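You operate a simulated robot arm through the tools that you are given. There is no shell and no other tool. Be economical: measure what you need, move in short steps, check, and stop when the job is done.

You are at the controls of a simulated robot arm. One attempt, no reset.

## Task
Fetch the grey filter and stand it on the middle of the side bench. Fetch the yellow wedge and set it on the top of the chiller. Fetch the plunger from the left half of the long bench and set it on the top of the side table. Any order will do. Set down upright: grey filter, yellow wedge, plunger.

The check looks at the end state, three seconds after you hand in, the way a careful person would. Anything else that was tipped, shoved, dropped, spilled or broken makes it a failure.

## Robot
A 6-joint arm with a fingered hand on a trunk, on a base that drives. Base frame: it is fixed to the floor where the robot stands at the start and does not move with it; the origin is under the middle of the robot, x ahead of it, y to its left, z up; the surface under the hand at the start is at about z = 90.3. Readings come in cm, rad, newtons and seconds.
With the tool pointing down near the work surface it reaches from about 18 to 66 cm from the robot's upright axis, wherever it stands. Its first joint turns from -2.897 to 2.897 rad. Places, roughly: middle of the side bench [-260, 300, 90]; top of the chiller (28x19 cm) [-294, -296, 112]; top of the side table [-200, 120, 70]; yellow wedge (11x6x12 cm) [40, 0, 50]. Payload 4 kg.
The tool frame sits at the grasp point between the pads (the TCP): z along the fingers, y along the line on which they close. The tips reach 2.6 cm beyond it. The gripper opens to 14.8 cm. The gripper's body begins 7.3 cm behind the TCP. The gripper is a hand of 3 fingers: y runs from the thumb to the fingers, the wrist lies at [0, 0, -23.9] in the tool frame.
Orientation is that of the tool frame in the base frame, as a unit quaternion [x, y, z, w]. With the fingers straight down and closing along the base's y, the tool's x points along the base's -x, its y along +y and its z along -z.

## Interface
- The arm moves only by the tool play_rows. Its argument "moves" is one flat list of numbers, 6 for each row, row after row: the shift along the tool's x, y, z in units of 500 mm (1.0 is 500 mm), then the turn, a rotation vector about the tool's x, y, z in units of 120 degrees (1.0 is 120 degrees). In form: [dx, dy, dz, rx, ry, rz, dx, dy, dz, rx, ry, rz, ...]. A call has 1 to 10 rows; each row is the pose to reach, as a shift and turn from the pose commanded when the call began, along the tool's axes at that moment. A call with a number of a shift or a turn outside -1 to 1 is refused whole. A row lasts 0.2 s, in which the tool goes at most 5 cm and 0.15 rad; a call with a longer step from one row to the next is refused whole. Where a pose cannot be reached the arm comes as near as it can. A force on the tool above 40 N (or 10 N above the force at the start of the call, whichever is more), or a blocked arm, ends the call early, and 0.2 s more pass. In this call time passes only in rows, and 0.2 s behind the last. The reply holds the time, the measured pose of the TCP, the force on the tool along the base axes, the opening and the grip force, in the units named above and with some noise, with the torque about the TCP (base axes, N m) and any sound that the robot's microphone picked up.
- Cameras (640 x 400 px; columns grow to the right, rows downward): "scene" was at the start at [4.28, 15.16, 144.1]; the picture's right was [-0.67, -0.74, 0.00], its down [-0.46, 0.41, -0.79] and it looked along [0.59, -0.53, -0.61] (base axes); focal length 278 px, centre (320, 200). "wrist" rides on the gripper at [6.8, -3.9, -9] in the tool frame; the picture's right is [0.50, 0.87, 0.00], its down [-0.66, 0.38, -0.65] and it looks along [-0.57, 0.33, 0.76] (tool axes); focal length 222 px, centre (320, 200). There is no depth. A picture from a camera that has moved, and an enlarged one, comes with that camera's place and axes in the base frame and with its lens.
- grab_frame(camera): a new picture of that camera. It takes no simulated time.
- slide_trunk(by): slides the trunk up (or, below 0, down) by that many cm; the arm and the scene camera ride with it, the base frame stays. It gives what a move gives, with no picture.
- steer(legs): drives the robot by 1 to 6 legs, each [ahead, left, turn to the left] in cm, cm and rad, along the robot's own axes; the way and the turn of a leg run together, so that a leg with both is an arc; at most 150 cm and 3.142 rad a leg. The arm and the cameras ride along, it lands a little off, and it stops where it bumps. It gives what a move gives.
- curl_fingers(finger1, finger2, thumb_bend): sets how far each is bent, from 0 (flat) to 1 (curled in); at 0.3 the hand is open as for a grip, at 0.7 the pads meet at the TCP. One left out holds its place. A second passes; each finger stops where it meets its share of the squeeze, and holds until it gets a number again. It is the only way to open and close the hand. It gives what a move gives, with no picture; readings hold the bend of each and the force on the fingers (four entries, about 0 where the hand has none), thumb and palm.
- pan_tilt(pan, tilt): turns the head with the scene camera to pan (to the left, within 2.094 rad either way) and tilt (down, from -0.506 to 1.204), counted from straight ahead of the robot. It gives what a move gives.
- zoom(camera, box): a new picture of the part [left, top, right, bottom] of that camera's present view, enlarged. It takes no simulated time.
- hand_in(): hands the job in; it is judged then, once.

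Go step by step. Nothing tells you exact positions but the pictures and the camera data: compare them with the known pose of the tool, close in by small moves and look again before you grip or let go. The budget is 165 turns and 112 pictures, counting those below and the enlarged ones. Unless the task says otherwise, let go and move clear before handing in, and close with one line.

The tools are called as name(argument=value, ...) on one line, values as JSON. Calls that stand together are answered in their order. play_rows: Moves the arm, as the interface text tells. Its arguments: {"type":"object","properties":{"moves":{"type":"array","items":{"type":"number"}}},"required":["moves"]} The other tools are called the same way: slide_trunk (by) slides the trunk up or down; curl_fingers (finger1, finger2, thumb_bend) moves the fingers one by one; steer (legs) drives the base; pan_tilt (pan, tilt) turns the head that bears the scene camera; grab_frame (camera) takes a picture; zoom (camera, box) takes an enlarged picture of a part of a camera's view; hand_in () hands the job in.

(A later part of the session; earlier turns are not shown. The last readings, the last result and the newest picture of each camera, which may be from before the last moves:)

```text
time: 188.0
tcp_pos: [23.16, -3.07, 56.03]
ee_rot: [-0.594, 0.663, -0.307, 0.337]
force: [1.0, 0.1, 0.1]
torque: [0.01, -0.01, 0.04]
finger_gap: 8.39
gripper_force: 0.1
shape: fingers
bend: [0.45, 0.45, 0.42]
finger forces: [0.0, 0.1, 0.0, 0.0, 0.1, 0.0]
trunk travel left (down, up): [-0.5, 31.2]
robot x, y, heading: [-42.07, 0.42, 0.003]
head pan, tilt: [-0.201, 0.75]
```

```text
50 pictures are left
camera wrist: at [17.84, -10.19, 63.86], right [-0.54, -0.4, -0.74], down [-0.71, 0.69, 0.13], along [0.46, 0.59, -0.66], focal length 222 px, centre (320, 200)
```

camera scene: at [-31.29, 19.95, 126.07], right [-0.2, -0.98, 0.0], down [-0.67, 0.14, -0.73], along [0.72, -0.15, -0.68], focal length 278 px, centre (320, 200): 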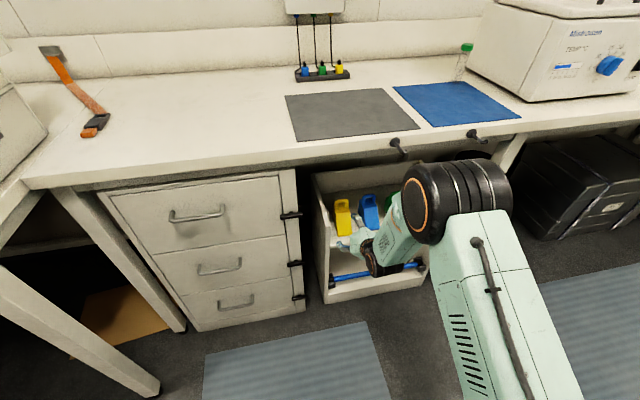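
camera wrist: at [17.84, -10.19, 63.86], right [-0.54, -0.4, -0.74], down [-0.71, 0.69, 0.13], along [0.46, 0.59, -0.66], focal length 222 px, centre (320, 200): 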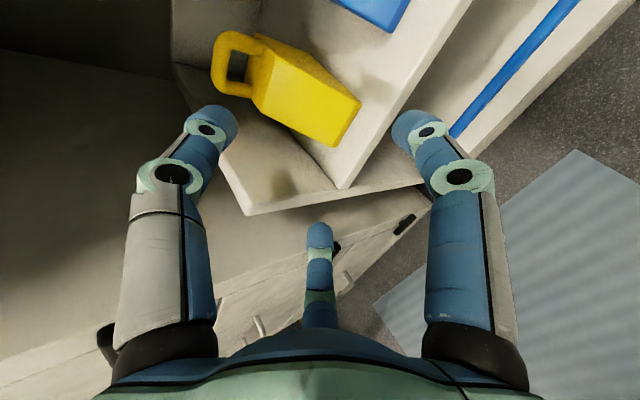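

The wrist camera confirms the handle bar at about (40.8, -3.1, 55.7), in line with the hand. The forearm should pass the bench hook with about 2.5 cm to spare, so I advance in small stages.

steer(legs=[[8, 0, 0]])

grab_frame(camera="scene")

grab_frame(camera="wrist")

```text
time: 189.0
tcp_pos: [31.17, -3.07, 56.01]
ee_rot: [-0.595, 0.662, -0.306, 0.338]
force: [-0.7, -0.6, -0.3]
torque: [-0.02, 0.01, 0.0]
finger_gap: 8.37
gripper_force: 0.0
shape: fingers
bend: [0.45, 0.45, 0.42]
finger forces: [0.0, 0.0, 0.1, 0.1, 0.0, 0.1]
trunk travel left (down, up): [-0.5, 31.2]
robot x, y, heading: [-33.99, 0.55, -0.002]
head pan, tilt: [-0.201, 0.75]
```

```text
49 pictures are left
camera scene: at [-23.31, 19.92, 126.07], right [-0.2, -0.98, 0.0], down [-0.67, 0.14, -0.73], along [0.72, -0.15, -0.68], focal length 278 px, centre (320, 200)
```

scene: 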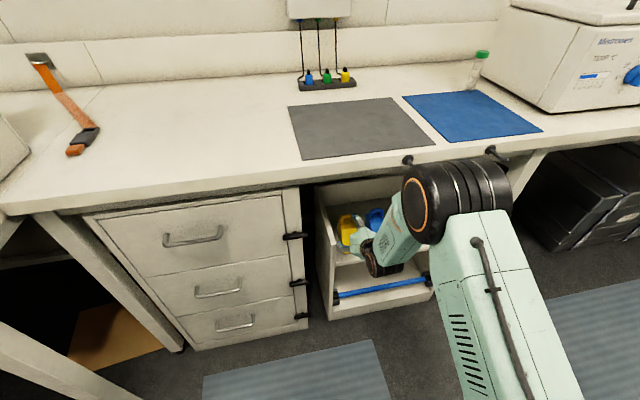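

```text
48 pictures are left
camera wrist: at [25.81, -10.23, 63.85], right [-0.54, -0.4, -0.74], down [-0.71, 0.7, 0.13], along [0.46, 0.59, -0.66], focal length 222 px, centre (320, 200)
```

wrist: 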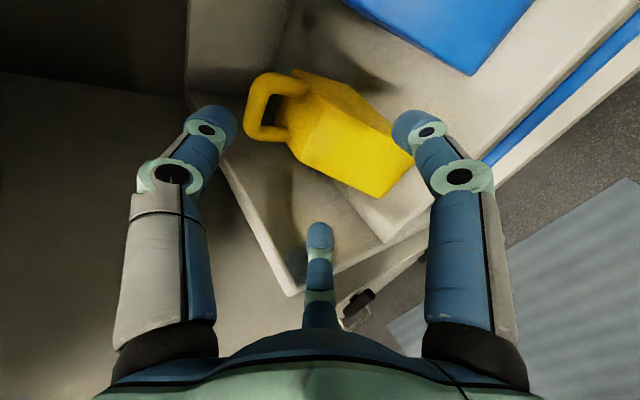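

All clear and still in line. I advance another 6 cm and look again.

steer(legs=[[6, 0, 0]])

grab_frame(camera="wrist")

zoom(camera="scene", box=[310, 130, 530, 290])

```text
time: 190.0
tcp_pos: [37.02, -3.12, 56.05]
ee_rot: [-0.594, 0.663, -0.306, 0.338]
force: [-0.2, 0.1, 0.1]
torque: [0.0, -0.01, 0.02]
finger_gap: 8.42
gripper_force: 0.0
shape: fingers
bend: [0.45, 0.45, 0.42]
finger forces: [0.0, 0.0, 0.0, 0.0, 0.1, 0.0]
trunk travel left (down, up): [-0.5, 31.2]
robot x, y, heading: [-28.26, 0.7, 0.002]
head pan, tilt: [-0.201, 0.75]
```

```text
47 pictures are left
camera wrist: at [31.74, -10.26, 63.85], right [-0.54, -0.4, -0.74], down [-0.71, 0.7, 0.13], along [0.46, 0.59, -0.66], focal length 222 px, centre (320, 200)
```

wrist: 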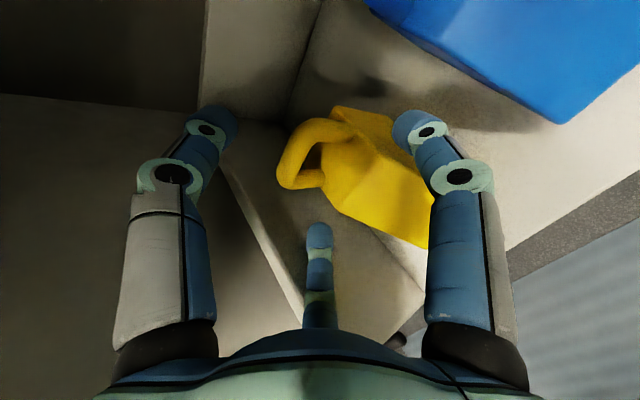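

```text
2.50 times, centred on (420, 210) of scene
camera zoom: at [-17.38, 19.9, 126.07], right [-0.2, -0.98, 0.0], down [-0.67, 0.14, -0.73], along [0.72, -0.15, -0.68], focal length 694 px, centre (70, 175)
```

zoom: 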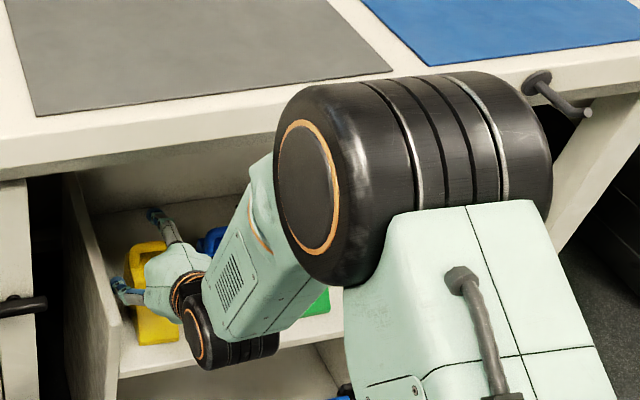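

Still aligned, with 4 cm to go to the handle. I finish the approach with the arm.

play_rows(moves=[-0.002, -0.013, 0.024, 0, 0, 0, -0.004, -0.026, 0.047, 0, 0, 0, -0.0054, -0.0384, 0.0708, 0, 0, 0])

grab_frame(camera="wrist")

zoom(camera="scene", box=[320, 190, 400, 240])

```text
time: 190.8
tcp_pos: [41.0, -3.1, 55.56]
ee_rot: [-0.594, 0.662, -0.307, 0.338]
force: [0.0, 0.3, -0.4]
torque: [-0.01, -0.04, 0.02]
finger_gap: 8.4
gripper_force: 0.0
shape: fingers
bend: [0.45, 0.45, 0.42]
finger forces: [0.0, 0.0, 0.1, 0.0, 0.1, 0.0]
trunk travel left (down, up): [-0.5, 31.2]
robot x, y, heading: [-28.29, 0.33, 0.0]
head pan, tilt: [-0.201, 0.75]
```

```text
45 pictures are left
camera wrist: at [35.77, -10.26, 63.36], right [-0.54, -0.4, -0.74], down [-0.71, 0.7, 0.13], along [0.46, 0.59, -0.66], focal length 222 px, centre (320, 200)
```

wrist: 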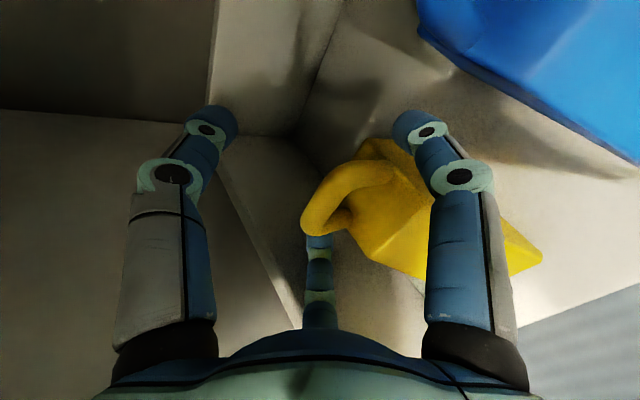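

```text
8.00 times, centred on (360, 215) of scene
camera zoom: at [-17.4, 19.9, 126.07], right [-0.2, -0.98, 0.0], down [-0.67, 0.14, -0.73], along [0.72, -0.15, -0.68], focal length 2220 px, centre (0, 80)
```

zoom: 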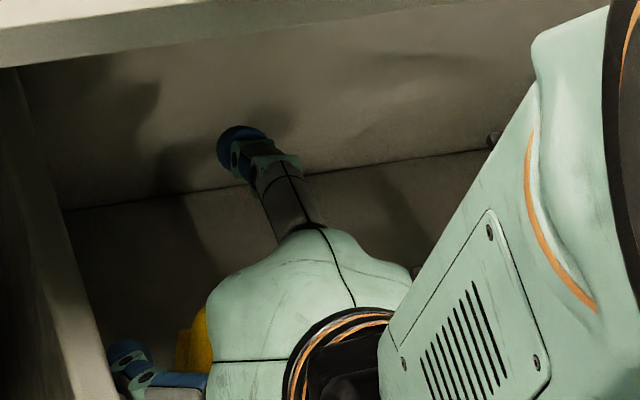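

The handle bar lies right at the grasp point. I close the hand on it.

curl_fingers(finger1=0.58, finger2=0.58, thumb_bend=0.58)

grab_frame(camera="wrist")

```text
time: 191.8
tcp_pos: [41.03, -3.0, 55.47]
ee_rot: [-0.594, 0.662, -0.306, 0.338]
force: [-0.7, 0.6, 0.6]
torque: [0.03, 0.02, -0.01]
finger_gap: 4.34
gripper_force: 2.3
shape: fingers
bend: [0.54, 0.55, 0.57]
finger forces: [1.7, 2.4, 0.0, 0.1, 0.0, 0.0]
trunk travel left (down, up): [-0.5, 31.2]
robot x, y, heading: [-27.9, 0.9, -0.003]
head pan, tilt: [-0.201, 0.75]
```

```text
43 pictures are left
camera wrist: at [35.76, -10.26, 63.36], right [-0.54, -0.4, -0.74], down [-0.71, 0.7, 0.13], along [0.46, 0.59, -0.66], focal length 222 px, centre (320, 200)
```

wrist: 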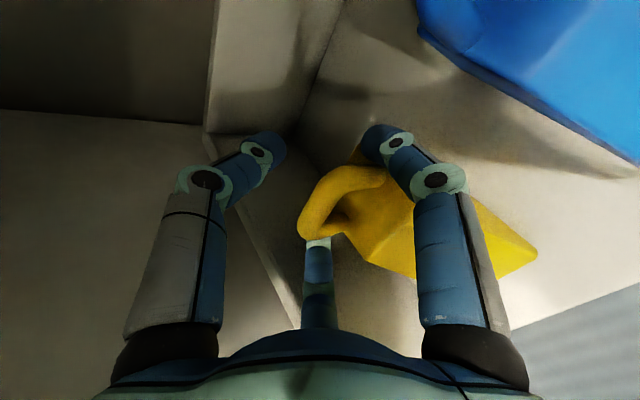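

Both fingers touch the handle's sides. I tighten everything, thumb included.

curl_fingers(finger1=0.75, finger2=0.75, thumb_bend=0.75)

grab_frame(camera="wrist")

```text
time: 192.8
tcp_pos: [41.03, -3.17, 55.53]
ee_rot: [-0.594, 0.663, -0.306, 0.338]
force: [0.3, 1.0, -2.0]
torque: [-0.01, 0.03, -0.01]
finger_gap: 1.01
gripper_force: 10.5
shape: fingers
bend: [0.62, 0.61, 0.75]
finger forces: [10.5, 10.5, 0.1, 0.1, 0.8, 0.1]
trunk travel left (down, up): [-0.5, 31.2]
robot x, y, heading: [-27.92, 0.69, 0.001]
head pan, tilt: [-0.201, 0.75]
```

```text
42 pictures are left
camera wrist: at [35.75, -10.26, 63.34], right [-0.54, -0.4, -0.74], down [-0.71, 0.7, 0.13], along [0.46, 0.59, -0.66], focal length 222 px, centre (320, 200)
```

wrist: 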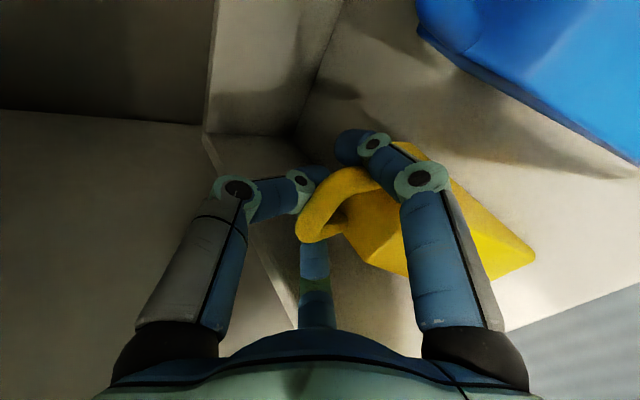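

The fingers pinch with 10.5 N each, but the thumb only just touches. I curl the thumb further.

curl_fingers(thumb_bend=0.95)

zoom(camera="wrist", box=[220, 100, 540, 300])

```text
time: 193.8
tcp_pos: [41.02, -3.13, 55.55]
ee_rot: [-0.594, 0.663, -0.306, 0.338]
force: [1.0, 0.9, 0.0]
torque: [-0.02, -0.01, -0.01]
finger_gap: 2.69
gripper_force: 0.1
shape: fingers
bend: [0.71, 0.7, 0.95]
finger forces: [0.0, 0.1, 0.0, 0.0, 0.0, 0.1]
trunk travel left (down, up): [-0.5, 31.2]
robot x, y, heading: [-27.66, 0.44, 0.003]
head pan, tilt: [-0.201, 0.75]
```

```text
2.00 times, centred on (380, 200) of wrist
camera zoom: at [35.75, -10.26, 63.37], right [-0.54, -0.4, -0.74], down [-0.71, 0.7, 0.13], along [0.46, 0.59, -0.66], focal length 444 px, centre (200, 200)
```

zoom: 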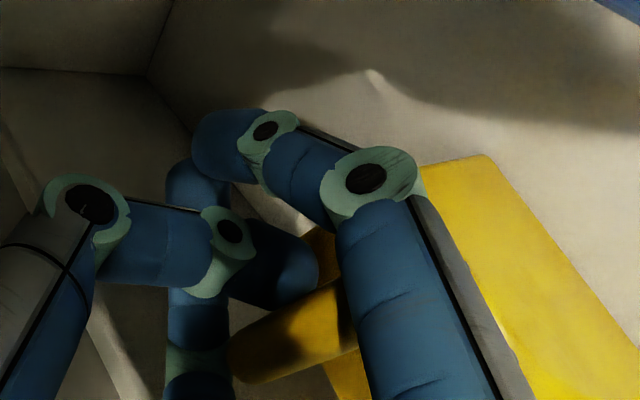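

The grip slipped off when the thumb pushed. I open again to see where the wedge is.

curl_fingers(finger1=0.45, finger2=0.45, thumb_bend=0.42)

grab_frame(camera="wrist")

```text
time: 194.8
tcp_pos: [41.06, -3.09, 55.53]
ee_rot: [-0.594, 0.663, -0.307, 0.337]
force: [-0.4, 0.7, 0.2]
torque: [-0.02, 0.01, 0.0]
finger_gap: 8.29
gripper_force: 0.1
shape: fingers
bend: [0.45, 0.45, 0.42]
finger forces: [0.0, 0.0, 0.1, 0.1, 0.0, 0.1]
trunk travel left (down, up): [-0.5, 31.2]
robot x, y, heading: [-28.25, 0.73, -0.006]
head pan, tilt: [-0.201, 0.75]
```

```text
40 pictures are left
camera wrist: at [35.75, -10.26, 63.36], right [-0.54, -0.4, -0.74], down [-0.71, 0.7, 0.13], along [0.46, 0.59, -0.66], focal length 222 px, centre (320, 200)
```

wrist: 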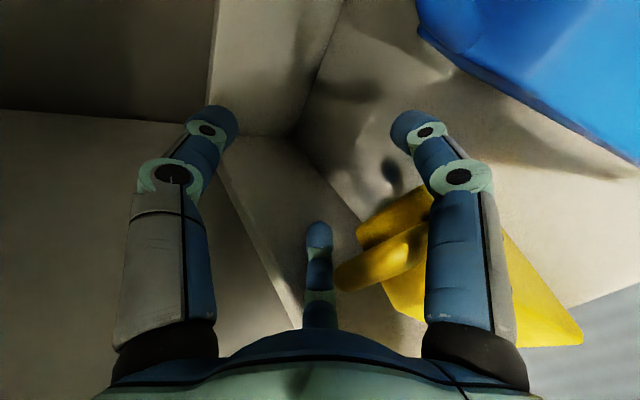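

The wedge slid a few centimetres toward the front but looks upright. I withdraw the hand along its own axis and look again.

play_rows(moves=[0, 0, -0.05, 0, 0, 0, 0, 0, -0.1, 0, 0, 0, 0, 0, -0.16, 0, 0, 0, 0, 0, -0.22, 0, 0, 0])

grab_frame(camera="wrist")

zoom(camera="scene", box=[310, 170, 430, 245])

```text
time: 195.8
tcp_pos: [32.05, -3.01, 62.14]
ee_rot: [-0.595, 0.663, -0.306, 0.337]
force: [0.8, -0.2, 0.3]
torque: [0.0, -0.01, 0.02]
finger_gap: 8.3
gripper_force: 0.0
shape: fingers
bend: [0.45, 0.45, 0.42]
finger forces: [0.0, 0.0, 0.0, 0.0, 0.0, 0.0]
trunk travel left (down, up): [-0.5, 31.2]
robot x, y, heading: [-28.19, 0.67, -0.003]
head pan, tilt: [-0.201, 0.75]
```

```text
39 pictures are left
camera wrist: at [26.82, -10.14, 69.86], right [-0.54, -0.4, -0.74], down [-0.71, 0.69, 0.13], along [0.46, 0.59, -0.66], focal length 222 px, centre (320, 200)
```

wrist: 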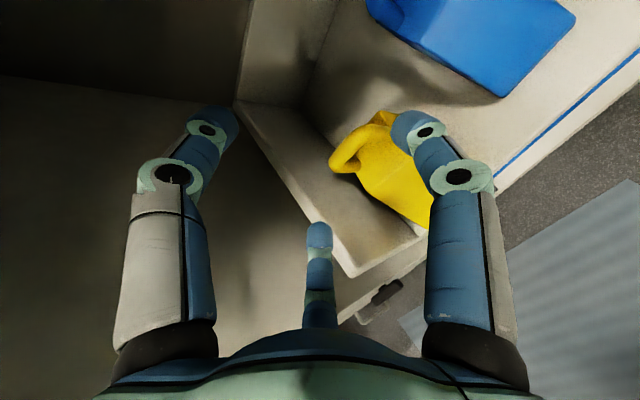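

```text
5.33 times, centred on (370, 208) of scene
camera zoom: at [-17.42, 19.9, 126.07], right [-0.2, -0.98, 0.0], down [-0.67, 0.14, -0.73], along [0.72, -0.15, -0.68], focal length 1480 px, centre (53, 160)
```

zoom: 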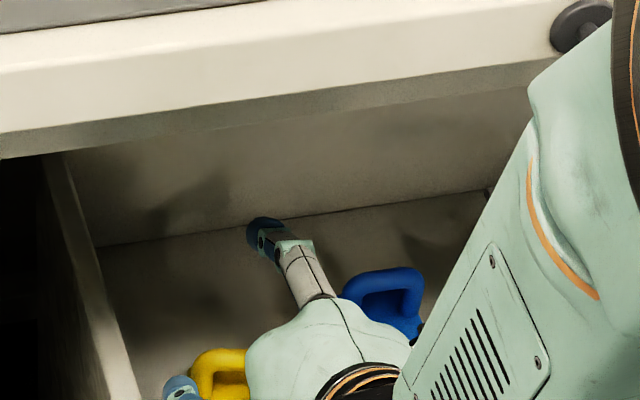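

steer(legs=[[-16, 0, 0]])

zoom(camera="scene", box=[300, 160, 400, 260])

zoom(camera="wrist", box=[210, 0, 410, 125])

```text
time: 197.2
tcp_pos: [16.03, -2.91, 62.0]
ee_rot: [-0.594, 0.663, -0.306, 0.337]
force: [0.5, -0.7, 0.2]
torque: [0.01, 0.0, 0.01]
finger_gap: 8.32
gripper_force: 0.0
shape: fingers
bend: [0.45, 0.45, 0.42]
finger forces: [0.0, 0.0, 0.1, 0.1, 0.0, 0.1]
trunk travel left (down, up): [-0.5, 31.2]
robot x, y, heading: [-44.15, 0.66, -0.003]
head pan, tilt: [-0.201, 0.75]
```

```text
4.00 times, centred on (350, 210) of scene
camera zoom: at [-33.49, 19.96, 126.07], right [-0.2, -0.98, 0.0], down [-0.67, 0.14, -0.73], along [0.72, -0.15, -0.68], focal length 1110 px, centre (200, 160)
```

zoom: 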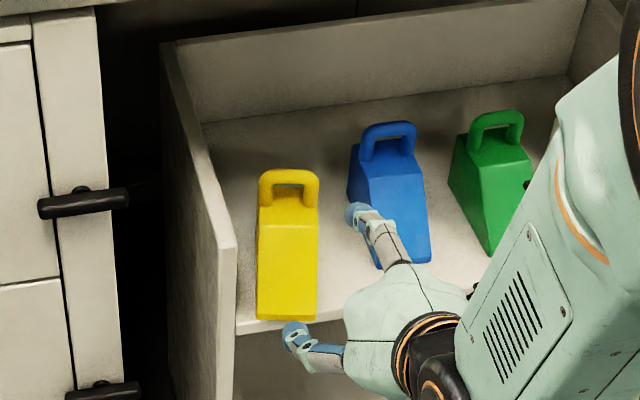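

```text
3.20 times, centred on (310, 62) of wrist
camera zoom: at [10.83, -10.03, 69.85], right [-0.54, -0.4, -0.74], down [-0.71, 0.69, 0.13], along [0.46, 0.59, -0.66], focal length 711 px, centre (352, 640)
```

zoom: 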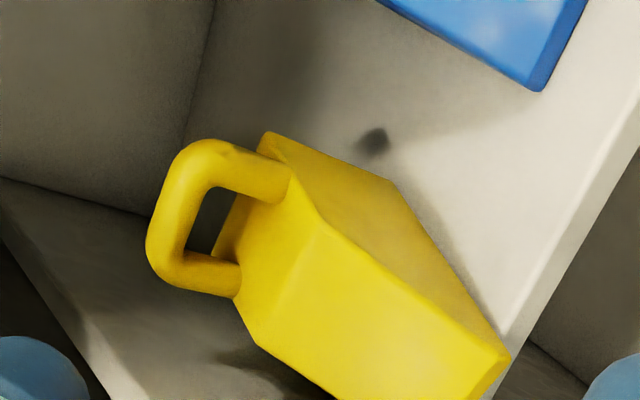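

The wedge stands upright at the shelf's front edge, with the handle now at (36.6, -3.0) and a slight yaw. This time I'll pinch the block's sides with the two fingers and press the thumb lightly on the handle bar, coming in along the tool axis.

curl_fingers(finger1=0.44, finger2=0.44, thumb_bend=0.38)

steer(legs=[[12, 0, 0]])

grab_frame(camera="wrist")

```text
time: 198.2
tcp_pos: [16.2, -2.86, 61.97]
ee_rot: [-0.594, 0.663, -0.306, 0.337]
force: [0.6, 0.0, 0.2]
torque: [-0.04, 0.02, 0.0]
finger_gap: 9.15
gripper_force: 0.1
shape: fingers
bend: [0.44, 0.44, 0.38]
finger forces: [0.1, 0.0, 0.1, 0.0, 0.0, 0.1]
trunk travel left (down, up): [-0.5, 31.2]
robot x, y, heading: [-44.02, 0.49, -0.001]
head pan, tilt: [-0.201, 0.75]
```

```text
time: 199.5
tcp_pos: [28.12, -2.93, 61.98]
ee_rot: [-0.594, 0.663, -0.306, 0.337]
force: [0.1, 0.1, 1.0]
torque: [0.0, -0.02, -0.05]
finger_gap: 9.15
gripper_force: 0.1
shape: fingers
bend: [0.44, 0.44, 0.38]
finger forces: [0.0, 0.0, 0.0, 0.0, 0.0, 0.1]
trunk travel left (down, up): [-0.5, 31.2]
robot x, y, heading: [-32.33, 0.77, 0.0]
head pan, tilt: [-0.201, 0.75]
```

```text
35 pictures are left
camera wrist: at [22.88, -10.15, 69.83], right [-0.54, -0.4, -0.74], down [-0.71, 0.7, 0.13], along [0.46, 0.59, -0.66], focal length 222 px, centre (320, 200)
```

wrist: 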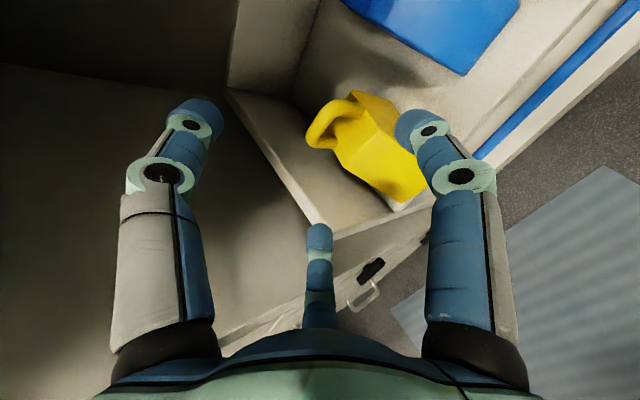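

play_rows(moves=[-0.001, 0.069, 0.045, 0, 0, 0, -0.001, 0.069, 0.1, 0, 0, 0, -0.001, 0.069, 0.155, 0, 0, 0, -0.001, 0.069, 0.205, 0, 0, 0])

grab_frame(camera="wrist")

```text
time: 200.5
tcp_pos: [34.59, -2.72, 53.02]
ee_rot: [-0.594, 0.663, -0.306, 0.337]
force: [-0.2, 0.0, -0.2]
torque: [0.01, 0.03, -0.02]
finger_gap: 9.16
gripper_force: 0.1
shape: fingers
bend: [0.44, 0.44, 0.38]
finger forces: [0.1, 0.0, 0.1, 0.0, 0.0, 0.0]
trunk travel left (down, up): [-0.5, 31.2]
robot x, y, heading: [-31.88, 0.71, -0.005]
head pan, tilt: [-0.201, 0.75]
```

```text
34 pictures are left
camera wrist: at [29.28, -9.79, 60.99], right [-0.54, -0.4, -0.74], down [-0.71, 0.7, 0.13], along [0.46, 0.59, -0.66], focal length 222 px, centre (320, 200)
```

wrist: 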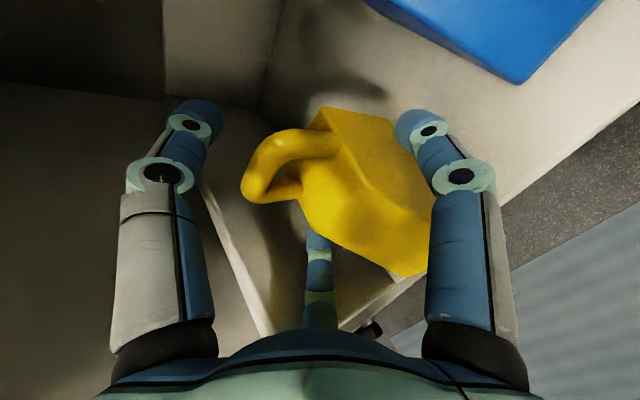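

The fingers straddle the block. I go the last 2 cm and close gently.

play_rows(moves=[0, 0, 0.02, 0, 0, 0, 0, 0, 0.04, 0, 0, 0])

curl_fingers(finger1=0.56, finger2=0.56, thumb_bend=0.5)

grab_frame(camera="wrist")

```text
time: 201.1
tcp_pos: [36.12, -2.64, 52.0]
ee_rot: [-0.594, 0.663, -0.306, 0.338]
force: [0.0, 0.5, 0.2]
torque: [-0.02, -0.02, -0.02]
finger_gap: 9.15
gripper_force: 0.1
shape: fingers
bend: [0.44, 0.44, 0.38]
finger forces: [0.0, 0.1, 0.0, 0.1, 0.0, 0.0]
trunk travel left (down, up): [-0.5, 31.2]
robot x, y, heading: [-32.13, 0.58, -0.002]
head pan, tilt: [-0.201, 0.75]
```

```text
time: 202.1
tcp_pos: [36.28, -2.61, 51.93]
ee_rot: [-0.594, 0.662, -0.307, 0.337]
force: [-0.6, -0.1, -0.8]
torque: [0.03, 0.01, 0.02]
finger_gap: 5.84
gripper_force: 2.6
shape: fingers
bend: [0.52, 0.53, 0.5]
finger forces: [2.5, 2.6, 0.0, 0.1, 0.1, 0.0]
trunk travel left (down, up): [-0.5, 31.2]
robot x, y, heading: [-32.03, 0.76, -0.002]
head pan, tilt: [-0.201, 0.75]
```

```text
33 pictures are left
camera wrist: at [30.85, -9.79, 59.9], right [-0.54, -0.4, -0.74], down [-0.71, 0.7, 0.13], along [0.46, 0.59, -0.66], focal length 222 px, centre (320, 200)
```

wrist: 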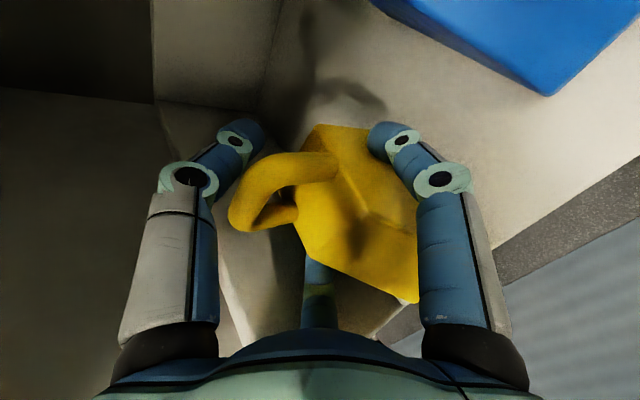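

Both fingers press the block sides. I bring the thumb onto the bar step by step before I squeeze.

curl_fingers(finger1=0.57, finger2=0.57, thumb_bend=0.56)

```text
time: 203.1
tcp_pos: [36.1, -2.68, 52.02]
ee_rot: [-0.594, 0.662, -0.307, 0.338]
force: [1.3, 0.3, 0.8]
torque: [0.0, 0.13, 0.01]
finger_gap: 5.04
gripper_force: 4.4
shape: fingers
bend: [0.52, 0.53, 0.55]
finger forces: [2.8, 2.8, 0.0, 0.1, 3.2, 0.0]
trunk travel left (down, up): [-0.5, 31.2]
robot x, y, heading: [-31.98, 0.65, -0.01]
head pan, tilt: [-0.201, 0.75]
```

The three contacts are balanced (2.8, 2.8, 3.2 N). I squeeze fully.

curl_fingers(finger1=0.64, finger2=0.64, thumb_bend=0.67)

grab_frame(camera="wrist")

```text
time: 204.1
tcp_pos: [36.07, -2.66, 52.2]
ee_rot: [-0.595, 0.662, -0.307, 0.338]
force: [3.4, 0.5, 13.5]
torque: [-0.04, 0.79, 0.04]
finger_gap: 4.35
gripper_force: 19.5
shape: fingers
bend: [0.53, 0.53, 0.63]
finger forces: [9.3, 7.9, 0.0, 0.0, 21.5, 0.0]
trunk travel left (down, up): [-0.5, 31.2]
robot x, y, heading: [-31.96, 0.86, -0.0]
head pan, tilt: [-0.201, 0.75]
```

```text
32 pictures are left
camera wrist: at [30.82, -9.77, 59.99], right [-0.53, -0.4, -0.74], down [-0.71, 0.7, 0.13], along [0.46, 0.59, -0.66], focal length 222 px, centre (320, 200)
```

wrist: 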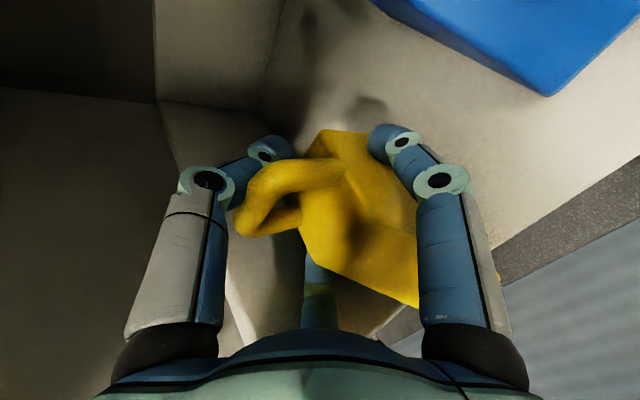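

The thumb pushes too hard into the shelf. I ease the thumb and firm up the fingers.

curl_fingers(thumb_bend=0.58)

curl_fingers(finger1=0.8, finger2=0.8)

```text
time: 205.1
tcp_pos: [36.12, -2.76, 52.09]
ee_rot: [-0.594, 0.663, -0.306, 0.338]
force: [-0.3, -0.3, -0.7]
torque: [-0.01, 0.11, -0.03]
finger_gap: 4.67
gripper_force: 10.5
shape: fingers
bend: [0.54, 0.54, 0.56]
finger forces: [8.4, 8.5, 0.0, 0.0, 4.0, 0.0]
trunk travel left (down, up): [-0.5, 31.2]
robot x, y, heading: [-31.98, 0.37, -0.001]
head pan, tilt: [-0.201, 0.75]
```

```text
time: 206.1
tcp_pos: [36.07, -2.63, 52.05]
ee_rot: [-0.594, 0.663, -0.306, 0.338]
force: [-0.5, 0.1, 0.1]
torque: [-0.01, 0.18, -0.02]
finger_gap: 4.6
gripper_force: 13.4
shape: fingers
bend: [0.54, 0.55, 0.56]
finger forces: [10.3, 10.9, 0.0, 0.1, 5.0, 0.0]
trunk travel left (down, up): [-0.5, 31.2]
robot x, y, heading: [-32.09, 0.73, -0.01]
head pan, tilt: [-0.201, 0.75]
```

The grip is balanced and firm. I lift 2 cm with the trunk and check that it holds.

slide_trunk(by=2)

grab_frame(camera="wrist")

```text
time: 206.7
tcp_pos: [36.1, -2.65, 53.92]
ee_rot: [-0.594, 0.662, -0.307, 0.338]
force: [-0.3, -0.3, -2.9]
torque: [0.02, -0.02, 0.02]
finger_gap: 4.03
gripper_force: 10.8
shape: fingers
bend: [0.55, 0.56, 0.57]
finger forces: [11.0, 10.8, 0.0, 0.0, 0.1, 0.0]
trunk travel left (down, up): [-2.5, 29.2]
robot x, y, heading: [-31.65, 0.3, -0.003]
head pan, tilt: [-0.201, 0.75]
```

```text
31 pictures are left
camera wrist: at [30.83, -9.79, 61.87], right [-0.54, -0.4, -0.74], down [-0.71, 0.7, 0.13], along [0.46, 0.59, -0.66], focal length 222 px, centre (320, 200)
```

wrist: 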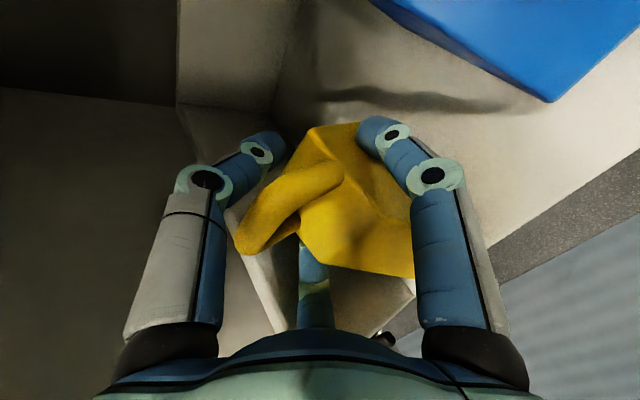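

The wedge hangs in the grip (about 3 N). I bring the thumb back to light contact for stability.

curl_fingers(thumb_bend=0.61)

zoom(camera="scene", box=[310, 170, 430, 290])

```text
time: 207.7
tcp_pos: [36.15, -2.86, 54.05]
ee_rot: [-0.594, 0.663, -0.307, 0.338]
force: [0.6, -0.2, -2.2]
torque: [0.02, -0.03, 0.02]
finger_gap: 3.64
gripper_force: 11.9
shape: fingers
bend: [0.55, 0.56, 0.6]
finger forces: [11.2, 11.0, 0.1, 0.0, 1.5, 0.1]
trunk travel left (down, up): [-2.5, 29.2]
robot x, y, heading: [-32.02, 0.93, 0.001]
head pan, tilt: [-0.201, 0.75]
```

```text
3.33 times, centred on (370, 230) of scene
camera zoom: at [-21.7, 19.91, 127.67], right [-0.2, -0.98, 0.0], down [-0.67, 0.14, -0.73], along [0.72, -0.15, -0.68], focal length 925 px, centre (153, 100)
```

zoom: 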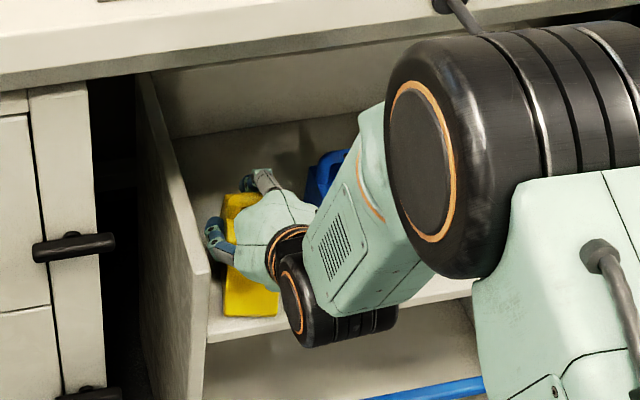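

Held. I raise 3 cm more and back straight out from under the bench.

slide_trunk(by=3)

steer(legs=[[-50, 0, 0]])

grab_frame(camera="scene")

grab_frame(camera="wrist")

```text
time: 208.5
tcp_pos: [36.03, -2.62, 56.93]
ee_rot: [-0.595, 0.663, -0.305, 0.337]
force: [-0.5, 0.6, -1.7]
torque: [0.0, -0.05, 0.01]
finger_gap: 3.64
gripper_force: 11.4
shape: fingers
bend: [0.55, 0.56, 0.6]
finger forces: [11.0, 10.9, 0.0, 0.0, 1.5, 0.0]
trunk travel left (down, up): [-5.5, 26.2]
robot x, y, heading: [-32.43, 0.74, -0.004]
head pan, tilt: [-0.201, 0.75]
```

```text
time: 211.4
tcp_pos: [-13.38, -2.48, 57.02]
ee_rot: [-0.593, 0.664, -0.307, 0.337]
force: [0.4, 0.2, -3.2]
torque: [-0.03, -0.04, -0.05]
finger_gap: 3.68
gripper_force: 12.3
shape: fingers
bend: [0.55, 0.56, 0.6]
finger forces: [11.1, 11.0, 0.1, 0.0, 1.5, 0.0]
trunk travel left (down, up): [-5.5, 26.2]
robot x, y, heading: [-81.52, 1.17, -0.0]
head pan, tilt: [-0.201, 0.75]
```

```text
29 pictures are left
camera scene: at [-72.18, 20.15, 130.69], right [-0.21, -0.98, 0.0], down [-0.67, 0.14, -0.73], along [0.72, -0.15, -0.68], focal length 278 px, centre (320, 200)
```

scene: 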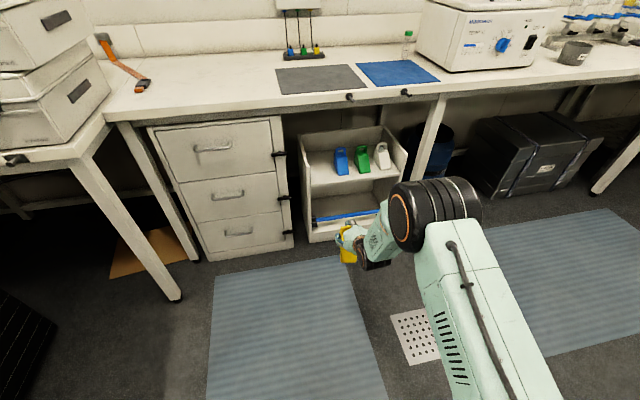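

```text
28 pictures are left
camera wrist: at [-18.73, -9.65, 64.9], right [-0.54, -0.4, -0.74], down [-0.71, 0.7, 0.13], along [0.46, 0.59, -0.66], focal length 222 px, centre (320, 200)
```

wrist: 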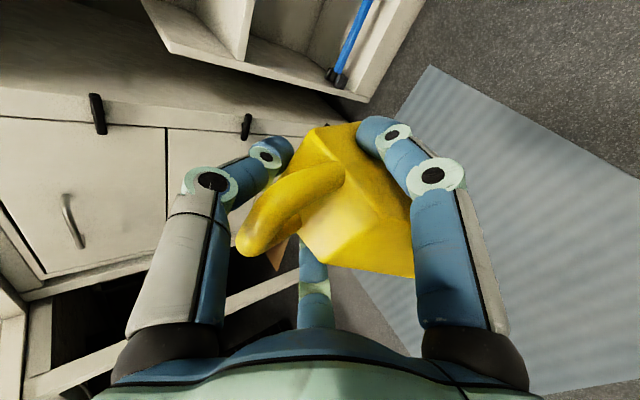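

The wedge is out safely. I raise the trunk fully and lift the arm to carry height for the chiller.

slide_trunk(by=26)

play_rows(moves=[-0.005, -0.045, -0.067, 0, 0, 0, -0.01, -0.09, -0.134, 0, 0, 0, -0.014, -0.135, -0.2, 0, 0, 0, -0.019, -0.18, -0.267, 0, 0, 0, -0.024, -0.225, -0.334, 0, 0, 0, -0.029, -0.27, -0.4, 0, 0, 0, -0.034, -0.315, -0.467, 0, 0, 0, -0.038, -0.36, -0.534, 0, 0, 0, -0.043, -0.405, -0.6, 0, 0, 0, -0.048, -0.45, -0.667, 0, 0, 0])

grab_frame(camera="scene")

```text
time: 214.1
tcp_pos: [-13.48, -2.55, 83.1]
ee_rot: [-0.593, 0.664, -0.308, 0.337]
force: [-0.1, -0.4, -2.8]
torque: [0.01, -0.04, 0.01]
finger_gap: 3.65
gripper_force: 11.5
shape: fingers
bend: [0.55, 0.56, 0.6]
finger forces: [10.9, 11.0, 0.1, 0.0, 1.5, 0.1]
trunk travel left (down, up): [-31.5, 0.2]
robot x, y, heading: [-81.65, 0.76, -0.007]
head pan, tilt: [-0.201, 0.75]
```

```text
time: 216.3
tcp_pos: [-27.38, -2.5, 120.87]
ee_rot: [-0.593, 0.664, -0.307, 0.337]
force: [0.1, -0.1, -4.0]
torque: [-0.01, -0.03, 0.04]
finger_gap: 3.6
gripper_force: 10.7
shape: fingers
bend: [0.55, 0.56, 0.6]
finger forces: [10.9, 10.9, 0.0, 0.0, 1.0, 0.0]
trunk travel left (down, up): [-31.5, 0.2]
robot x, y, heading: [-81.4, 0.93, -0.003]
head pan, tilt: [-0.201, 0.75]
```

```text
27 pictures are left
camera scene: at [-76.58, 20.18, 157.57], right [-0.21, -0.98, 0.0], down [-0.67, 0.14, -0.73], along [0.72, -0.15, -0.68], focal length 278 px, centre (320, 200)
```

scene: 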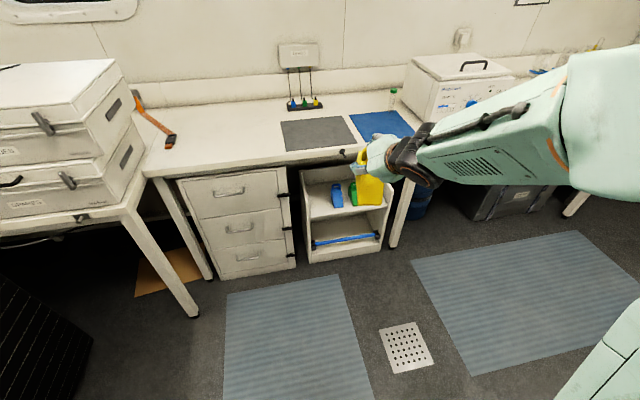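

zoom(camera="scene", box=[330, 120, 450, 220])

steer(legs=[[-42, 0, 0], [0, 0, -1.571], [110, 0, 0]])

pan_tilt(pan=-0.7, tilt=0.35)

grab_frame(camera="scene")

```text
4.00 times, centred on (390, 170) of scene
camera zoom: at [-76.58, 20.18, 157.57], right [-0.21, -0.98, 0.0], down [-0.67, 0.14, -0.73], along [0.72, -0.15, -0.68], focal length 1110 px, centre (40, 320)
```

zoom: 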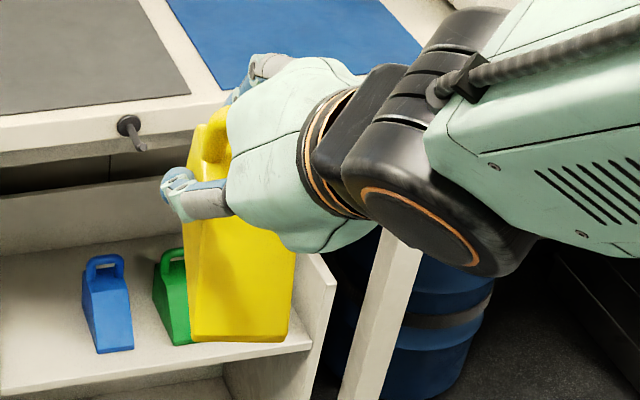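

```text
time: 227.9
tcp_pos: [-123.98, -163.02, 120.89]
ee_rot: [0.038, 0.889, -0.456, 0.027]
force: [-0.2, 0.5, -2.1]
torque: [0.0, 0.02, 0.02]
finger_gap: 3.49
gripper_force: 11.2
shape: fingers
bend: [0.55, 0.56, 0.61]
finger forces: [11.1, 10.7, 0.1, 0.1, 0.1, 0.0]
trunk travel left (down, up): [-31.5, 0.2]
robot x, y, heading: [-122.05, -108.66, -1.548]
head pan, tilt: [-0.201, 0.75]
```

```text
time: 228.8
tcp_pos: [-123.98, -162.97, 120.86]
ee_rot: [0.038, 0.889, -0.455, 0.027]
force: [-0.2, 0.5, -2.0]
torque: [0.0, -0.01, 0.01]
finger_gap: 3.48
gripper_force: 10.3
shape: fingers
bend: [0.55, 0.56, 0.61]
finger forces: [11.0, 10.7, 0.0, 0.0, 0.0, 0.1]
trunk travel left (down, up): [-31.5, 0.2]
robot x, y, heading: [-121.89, -108.59, -1.549]
head pan, tilt: [-0.7, 0.351]
```

```text
25 pictures are left
camera scene: at [-106.94, -112.28, 161.13], right [-0.78, 0.63, 0.0], down [0.22, 0.27, -0.94], along [-0.59, -0.73, -0.34], focal length 278 px, centre (320, 200)
```

scene: 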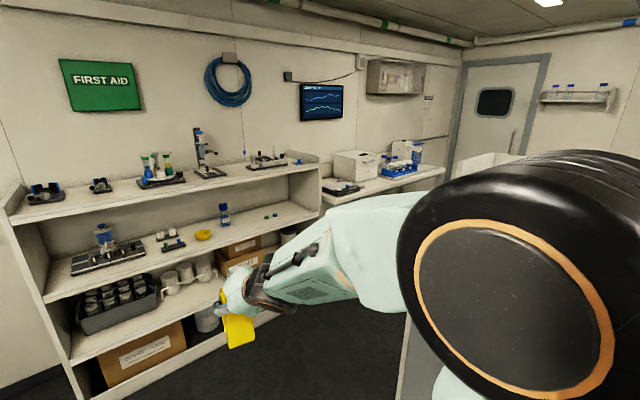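

The chiller is the white box on the corner bench, and the wedge is still firmly held. I pull the arm in 10 cm, then drive round to the aisle between the island and the shelf unit.

play_rows(moves=[0.004, 0.04, -0.054, 0, 0, 0, 0.009, 0.078, -0.108, 0, 0, 0, 0.013, 0.116, -0.162, 0, 0, 0])

steer(legs=[[93, 0, -0.022], [0, -90, 0], [0, -78, 0]])

pan_tilt(pan=-0.1, tilt=0.75)

grab_frame(camera="scene")

```text
time: 229.6
tcp_pos: [-124.14, -152.85, 121.02]
ee_rot: [0.038, 0.889, -0.456, 0.028]
force: [0.0, 0.4, -2.8]
torque: [-0.03, -0.02, 0.01]
finger_gap: 3.43
gripper_force: 10.8
shape: fingers
bend: [0.55, 0.56, 0.61]
finger forces: [10.9, 10.9, 0.0, 0.0, 0.0, 0.0]
trunk travel left (down, up): [-31.5, 0.2]
robot x, y, heading: [-121.86, -108.63, -1.551]
head pan, tilt: [-0.7, 0.351]
```

```text
time: 249.1
tcp_pos: [-291.02, -246.25, 120.88]
ee_rot: [0.042, 0.89, -0.454, 0.025]
force: [-0.5, 0.9, -2.4]
torque: [-0.04, -0.02, -0.02]
finger_gap: 3.47
gripper_force: 11.2
shape: fingers
bend: [0.55, 0.56, 0.61]
finger forces: [11.0, 11.0, 0.0, 0.0, 0.1, 0.0]
trunk travel left (down, up): [-31.5, 0.2]
robot x, y, heading: [-288.38, -201.81, -1.561]
head pan, tilt: [-0.7, 0.351]
```

```text
time: 250.1
tcp_pos: [-290.94, -246.19, 120.9]
ee_rot: [0.042, 0.889, -0.455, 0.026]
force: [0.6, -0.8, -2.0]
torque: [-0.01, -0.01, -0.02]
finger_gap: 3.45
gripper_force: 10.6
shape: fingers
bend: [0.55, 0.56, 0.61]
finger forces: [10.9, 10.9, 0.0, 0.1, 0.0, 0.0]
trunk travel left (down, up): [-31.5, 0.2]
robot x, y, heading: [-288.04, -201.82, -1.556]
head pan, tilt: [-0.099, 0.75]
```

```text
24 pictures are left
camera scene: at [-268.11, -206.7, 157.57], right [-1.0, 0.09, 0.0], down [0.06, 0.68, -0.73], along [-0.06, -0.73, -0.68], focal length 278 px, centre (320, 200)
```

scene: 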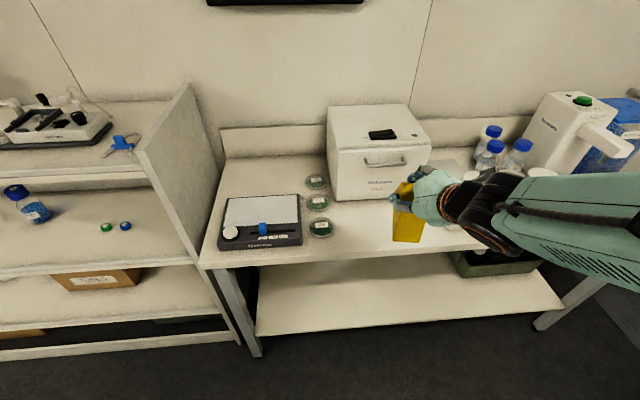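

The chiller is ahead, with a small black fitting on its lid. I zoom in to pick a clear spot and check the wedge's attitude.

zoom(camera="scene", box=[310, 90, 470, 250])

```text
2.50 times, centred on (390, 170) of scene
camera zoom: at [-268.11, -206.7, 157.57], right [-1.0, 0.09, 0.0], down [0.06, 0.68, -0.73], along [-0.06, -0.73, -0.68], focal length 694 px, centre (145, 275)
```

zoom: 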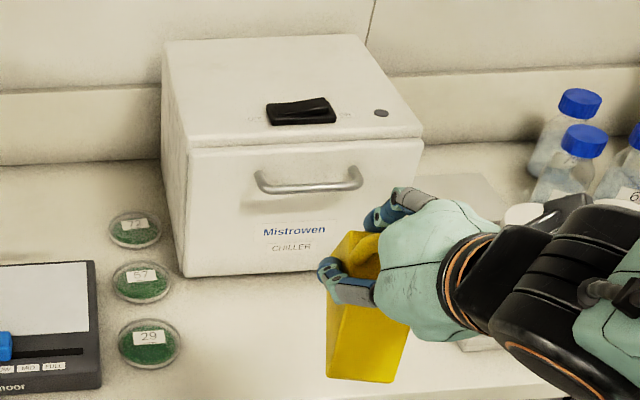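

The chiller top is at z=112 from y=-278 to -307, and the black latch sits near its front edge, so I aim for the wedge centre at (-294, -297). I raise to clear the latch and roll forward.

play_rows(moves=[-0.006, -0.057, -0.041, 0, 0, 0, -0.012, -0.113, -0.082, 0, 0, 0])

steer(legs=[[23, -3, 0]])

pan_tilt(pan=-0.45, tilt=0.7)

grab_frame(camera="scene")

```text
time: 250.7
tcp_pos: [-290.85, -246.12, 128.05]
ee_rot: [0.045, 0.889, -0.456, 0.029]
force: [-0.6, 0.3, -2.9]
torque: [-0.02, -0.01, 0.03]
finger_gap: 3.37
gripper_force: 11.1
shape: fingers
bend: [0.56, 0.56, 0.61]
finger forces: [11.5, 11.2, 0.1, 0.1, 0.0, 0.1]
trunk travel left (down, up): [-31.5, 0.2]
robot x, y, heading: [-288.29, -201.77, -1.556]
head pan, tilt: [-0.099, 0.75]
```

```text
time: 252.5
tcp_pos: [-293.64, -269.09, 127.97]
ee_rot: [0.042, 0.889, -0.455, 0.026]
force: [-0.8, -0.2, -3.0]
torque: [-0.02, 0.04, -0.02]
finger_gap: 3.35
gripper_force: 11.2
shape: fingers
bend: [0.56, 0.56, 0.61]
finger forces: [11.4, 11.3, 0.0, 0.0, 0.0, 0.0]
trunk travel left (down, up): [-31.5, 0.2]
robot x, y, heading: [-290.97, -224.42, -1.56]
head pan, tilt: [-0.099, 0.75]
```

```text
time: 253.3
tcp_pos: [-293.58, -269.14, 127.95]
ee_rot: [0.042, 0.889, -0.456, 0.026]
force: [-0.3, -0.3, -2.2]
torque: [-0.03, 0.01, 0.03]
finger_gap: 3.35
gripper_force: 11.2
shape: fingers
bend: [0.56, 0.56, 0.61]
finger forces: [11.3, 11.4, 0.1, 0.0, 0.1, 0.0]
trunk travel left (down, up): [-31.5, 0.2]
robot x, y, heading: [-291.0, -224.79, -1.561]
head pan, tilt: [-0.45, 0.7]
```

```text
22 pictures are left
camera scene: at [-273.69, -229.08, 157.99], right [-0.91, 0.42, 0.0], down [0.27, 0.58, -0.76], along [-0.32, -0.69, -0.64], focal length 278 px, centre (320, 200)
```

scene: 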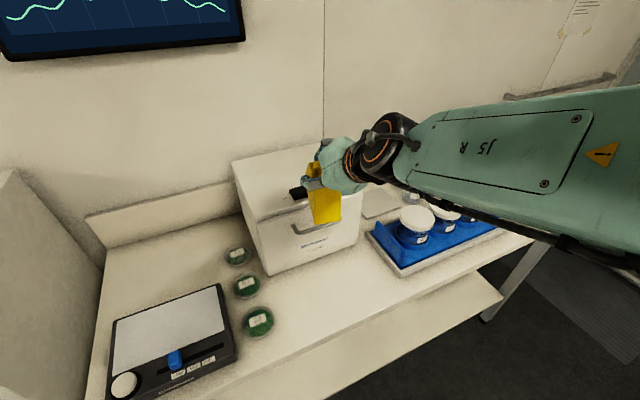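

Everything is clear ahead. I extend the arm 30 cm over the chiller.

play_rows(moves=[-0.006, -0.05, 0.07, 0, 0, 0, -0.011, -0.1, 0.139, 0, 0, 0, -0.017, -0.15, 0.209, 0, 0, 0, -0.023, -0.199, 0.278, 0, 0, 0, -0.029, -0.249, 0.348, 0, 0, 0, -0.034, -0.299, 0.417, 0, 0, 0, -0.04, -0.349, 0.487, 0, 0, 0])

zoom(camera="scene", box=[200, 80, 440, 280])

grab_frame(camera="wrist")

```text
time: 254.9
tcp_pos: [-294.55, -298.88, 127.46]
ee_rot: [0.037, 0.888, -0.457, 0.035]
force: [0.0, -1.1, -2.0]
torque: [0.01, 0.0, -0.02]
finger_gap: 3.38
gripper_force: 11.6
shape: fingers
bend: [0.56, 0.56, 0.61]
finger forces: [11.3, 11.4, 0.0, 0.0, 0.0, 0.0]
out of reach, approached as far as the arm can: row 6, 7
trunk travel left (down, up): [-31.5, 0.2]
robot x, y, heading: [-290.98, -224.93, -1.565]
head pan, tilt: [-0.45, 0.7]
```

```text
2.00 times, centred on (320, 180) of scene
camera zoom: at [-273.71, -229.29, 157.99], right [-0.91, 0.42, 0.0], down [0.27, 0.58, -0.76], along [-0.32, -0.69, -0.65], focal length 555 px, centre (320, 240)
```

zoom: 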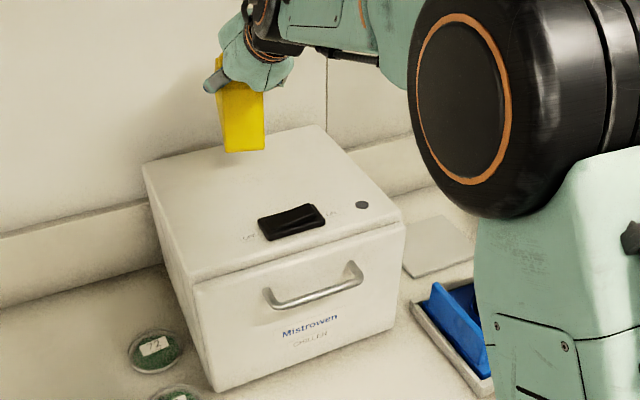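

```text
20 pictures are left
camera wrist: at [-301.55, -293.59, 135.17], right [-0.41, 0.52, -0.75], down [0.67, 0.73, 0.14], along [0.62, -0.45, -0.65], focal length 222 px, centre (320, 200)
```

wrist: 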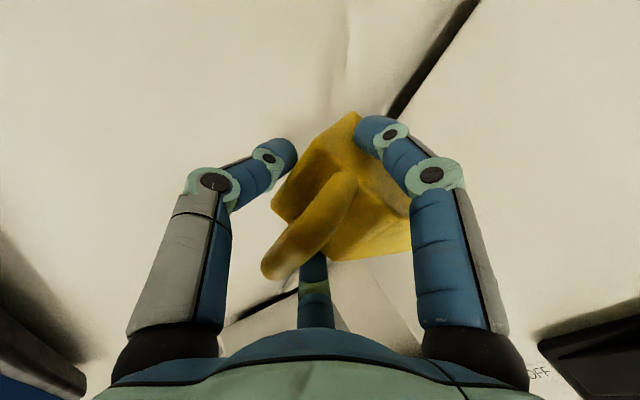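

The wedge droops toe-down by about 20°. When lowered, its toe will touch first and it will rotate flat about the finger contacts. I lower in small steps and watch the force.

play_rows(moves=[0.002, 0.016, 0.0116, 0, 0, 0, 0.004, 0.032, 0.023, 0, 0, 0, 0.006, 0.0485, 0.035, 0, 0, 0, 0.008, 0.065, 0.0464, 0, 0, 0, 0.009, 0.077, 0.055, 0, 0, 0])

zoom(camera="scene", box=[240, 80, 380, 180])

```text
time: 256.1
tcp_pos: [-294.42, -298.75, 122.65]
ee_rot: [0.041, 0.889, -0.456, 0.026]
force: [-0.1, -0.4, -1.2]
torque: [0.05, 0.01, -0.01]
finger_gap: 3.38
gripper_force: 11.4
shape: fingers
bend: [0.56, 0.56, 0.61]
finger forces: [11.1, 11.3, 0.0, 0.1, 0.1, 0.1]
trunk travel left (down, up): [-31.5, 0.2]
robot x, y, heading: [-290.92, -225.2, -1.562]
head pan, tilt: [-0.45, 0.7]
```

```text
4.00 times, centred on (310, 130) of scene
camera zoom: at [-273.7, -229.1, 157.99], right [-0.91, 0.42, 0.0], down [0.27, 0.58, -0.76], along [-0.32, -0.69, -0.64], focal length 1110 px, centre (360, 480)
```

zoom: 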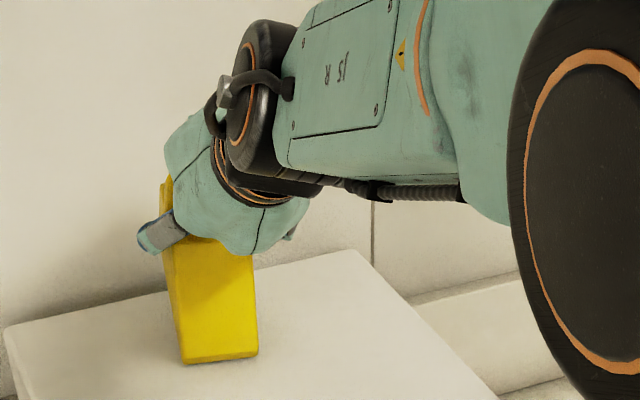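

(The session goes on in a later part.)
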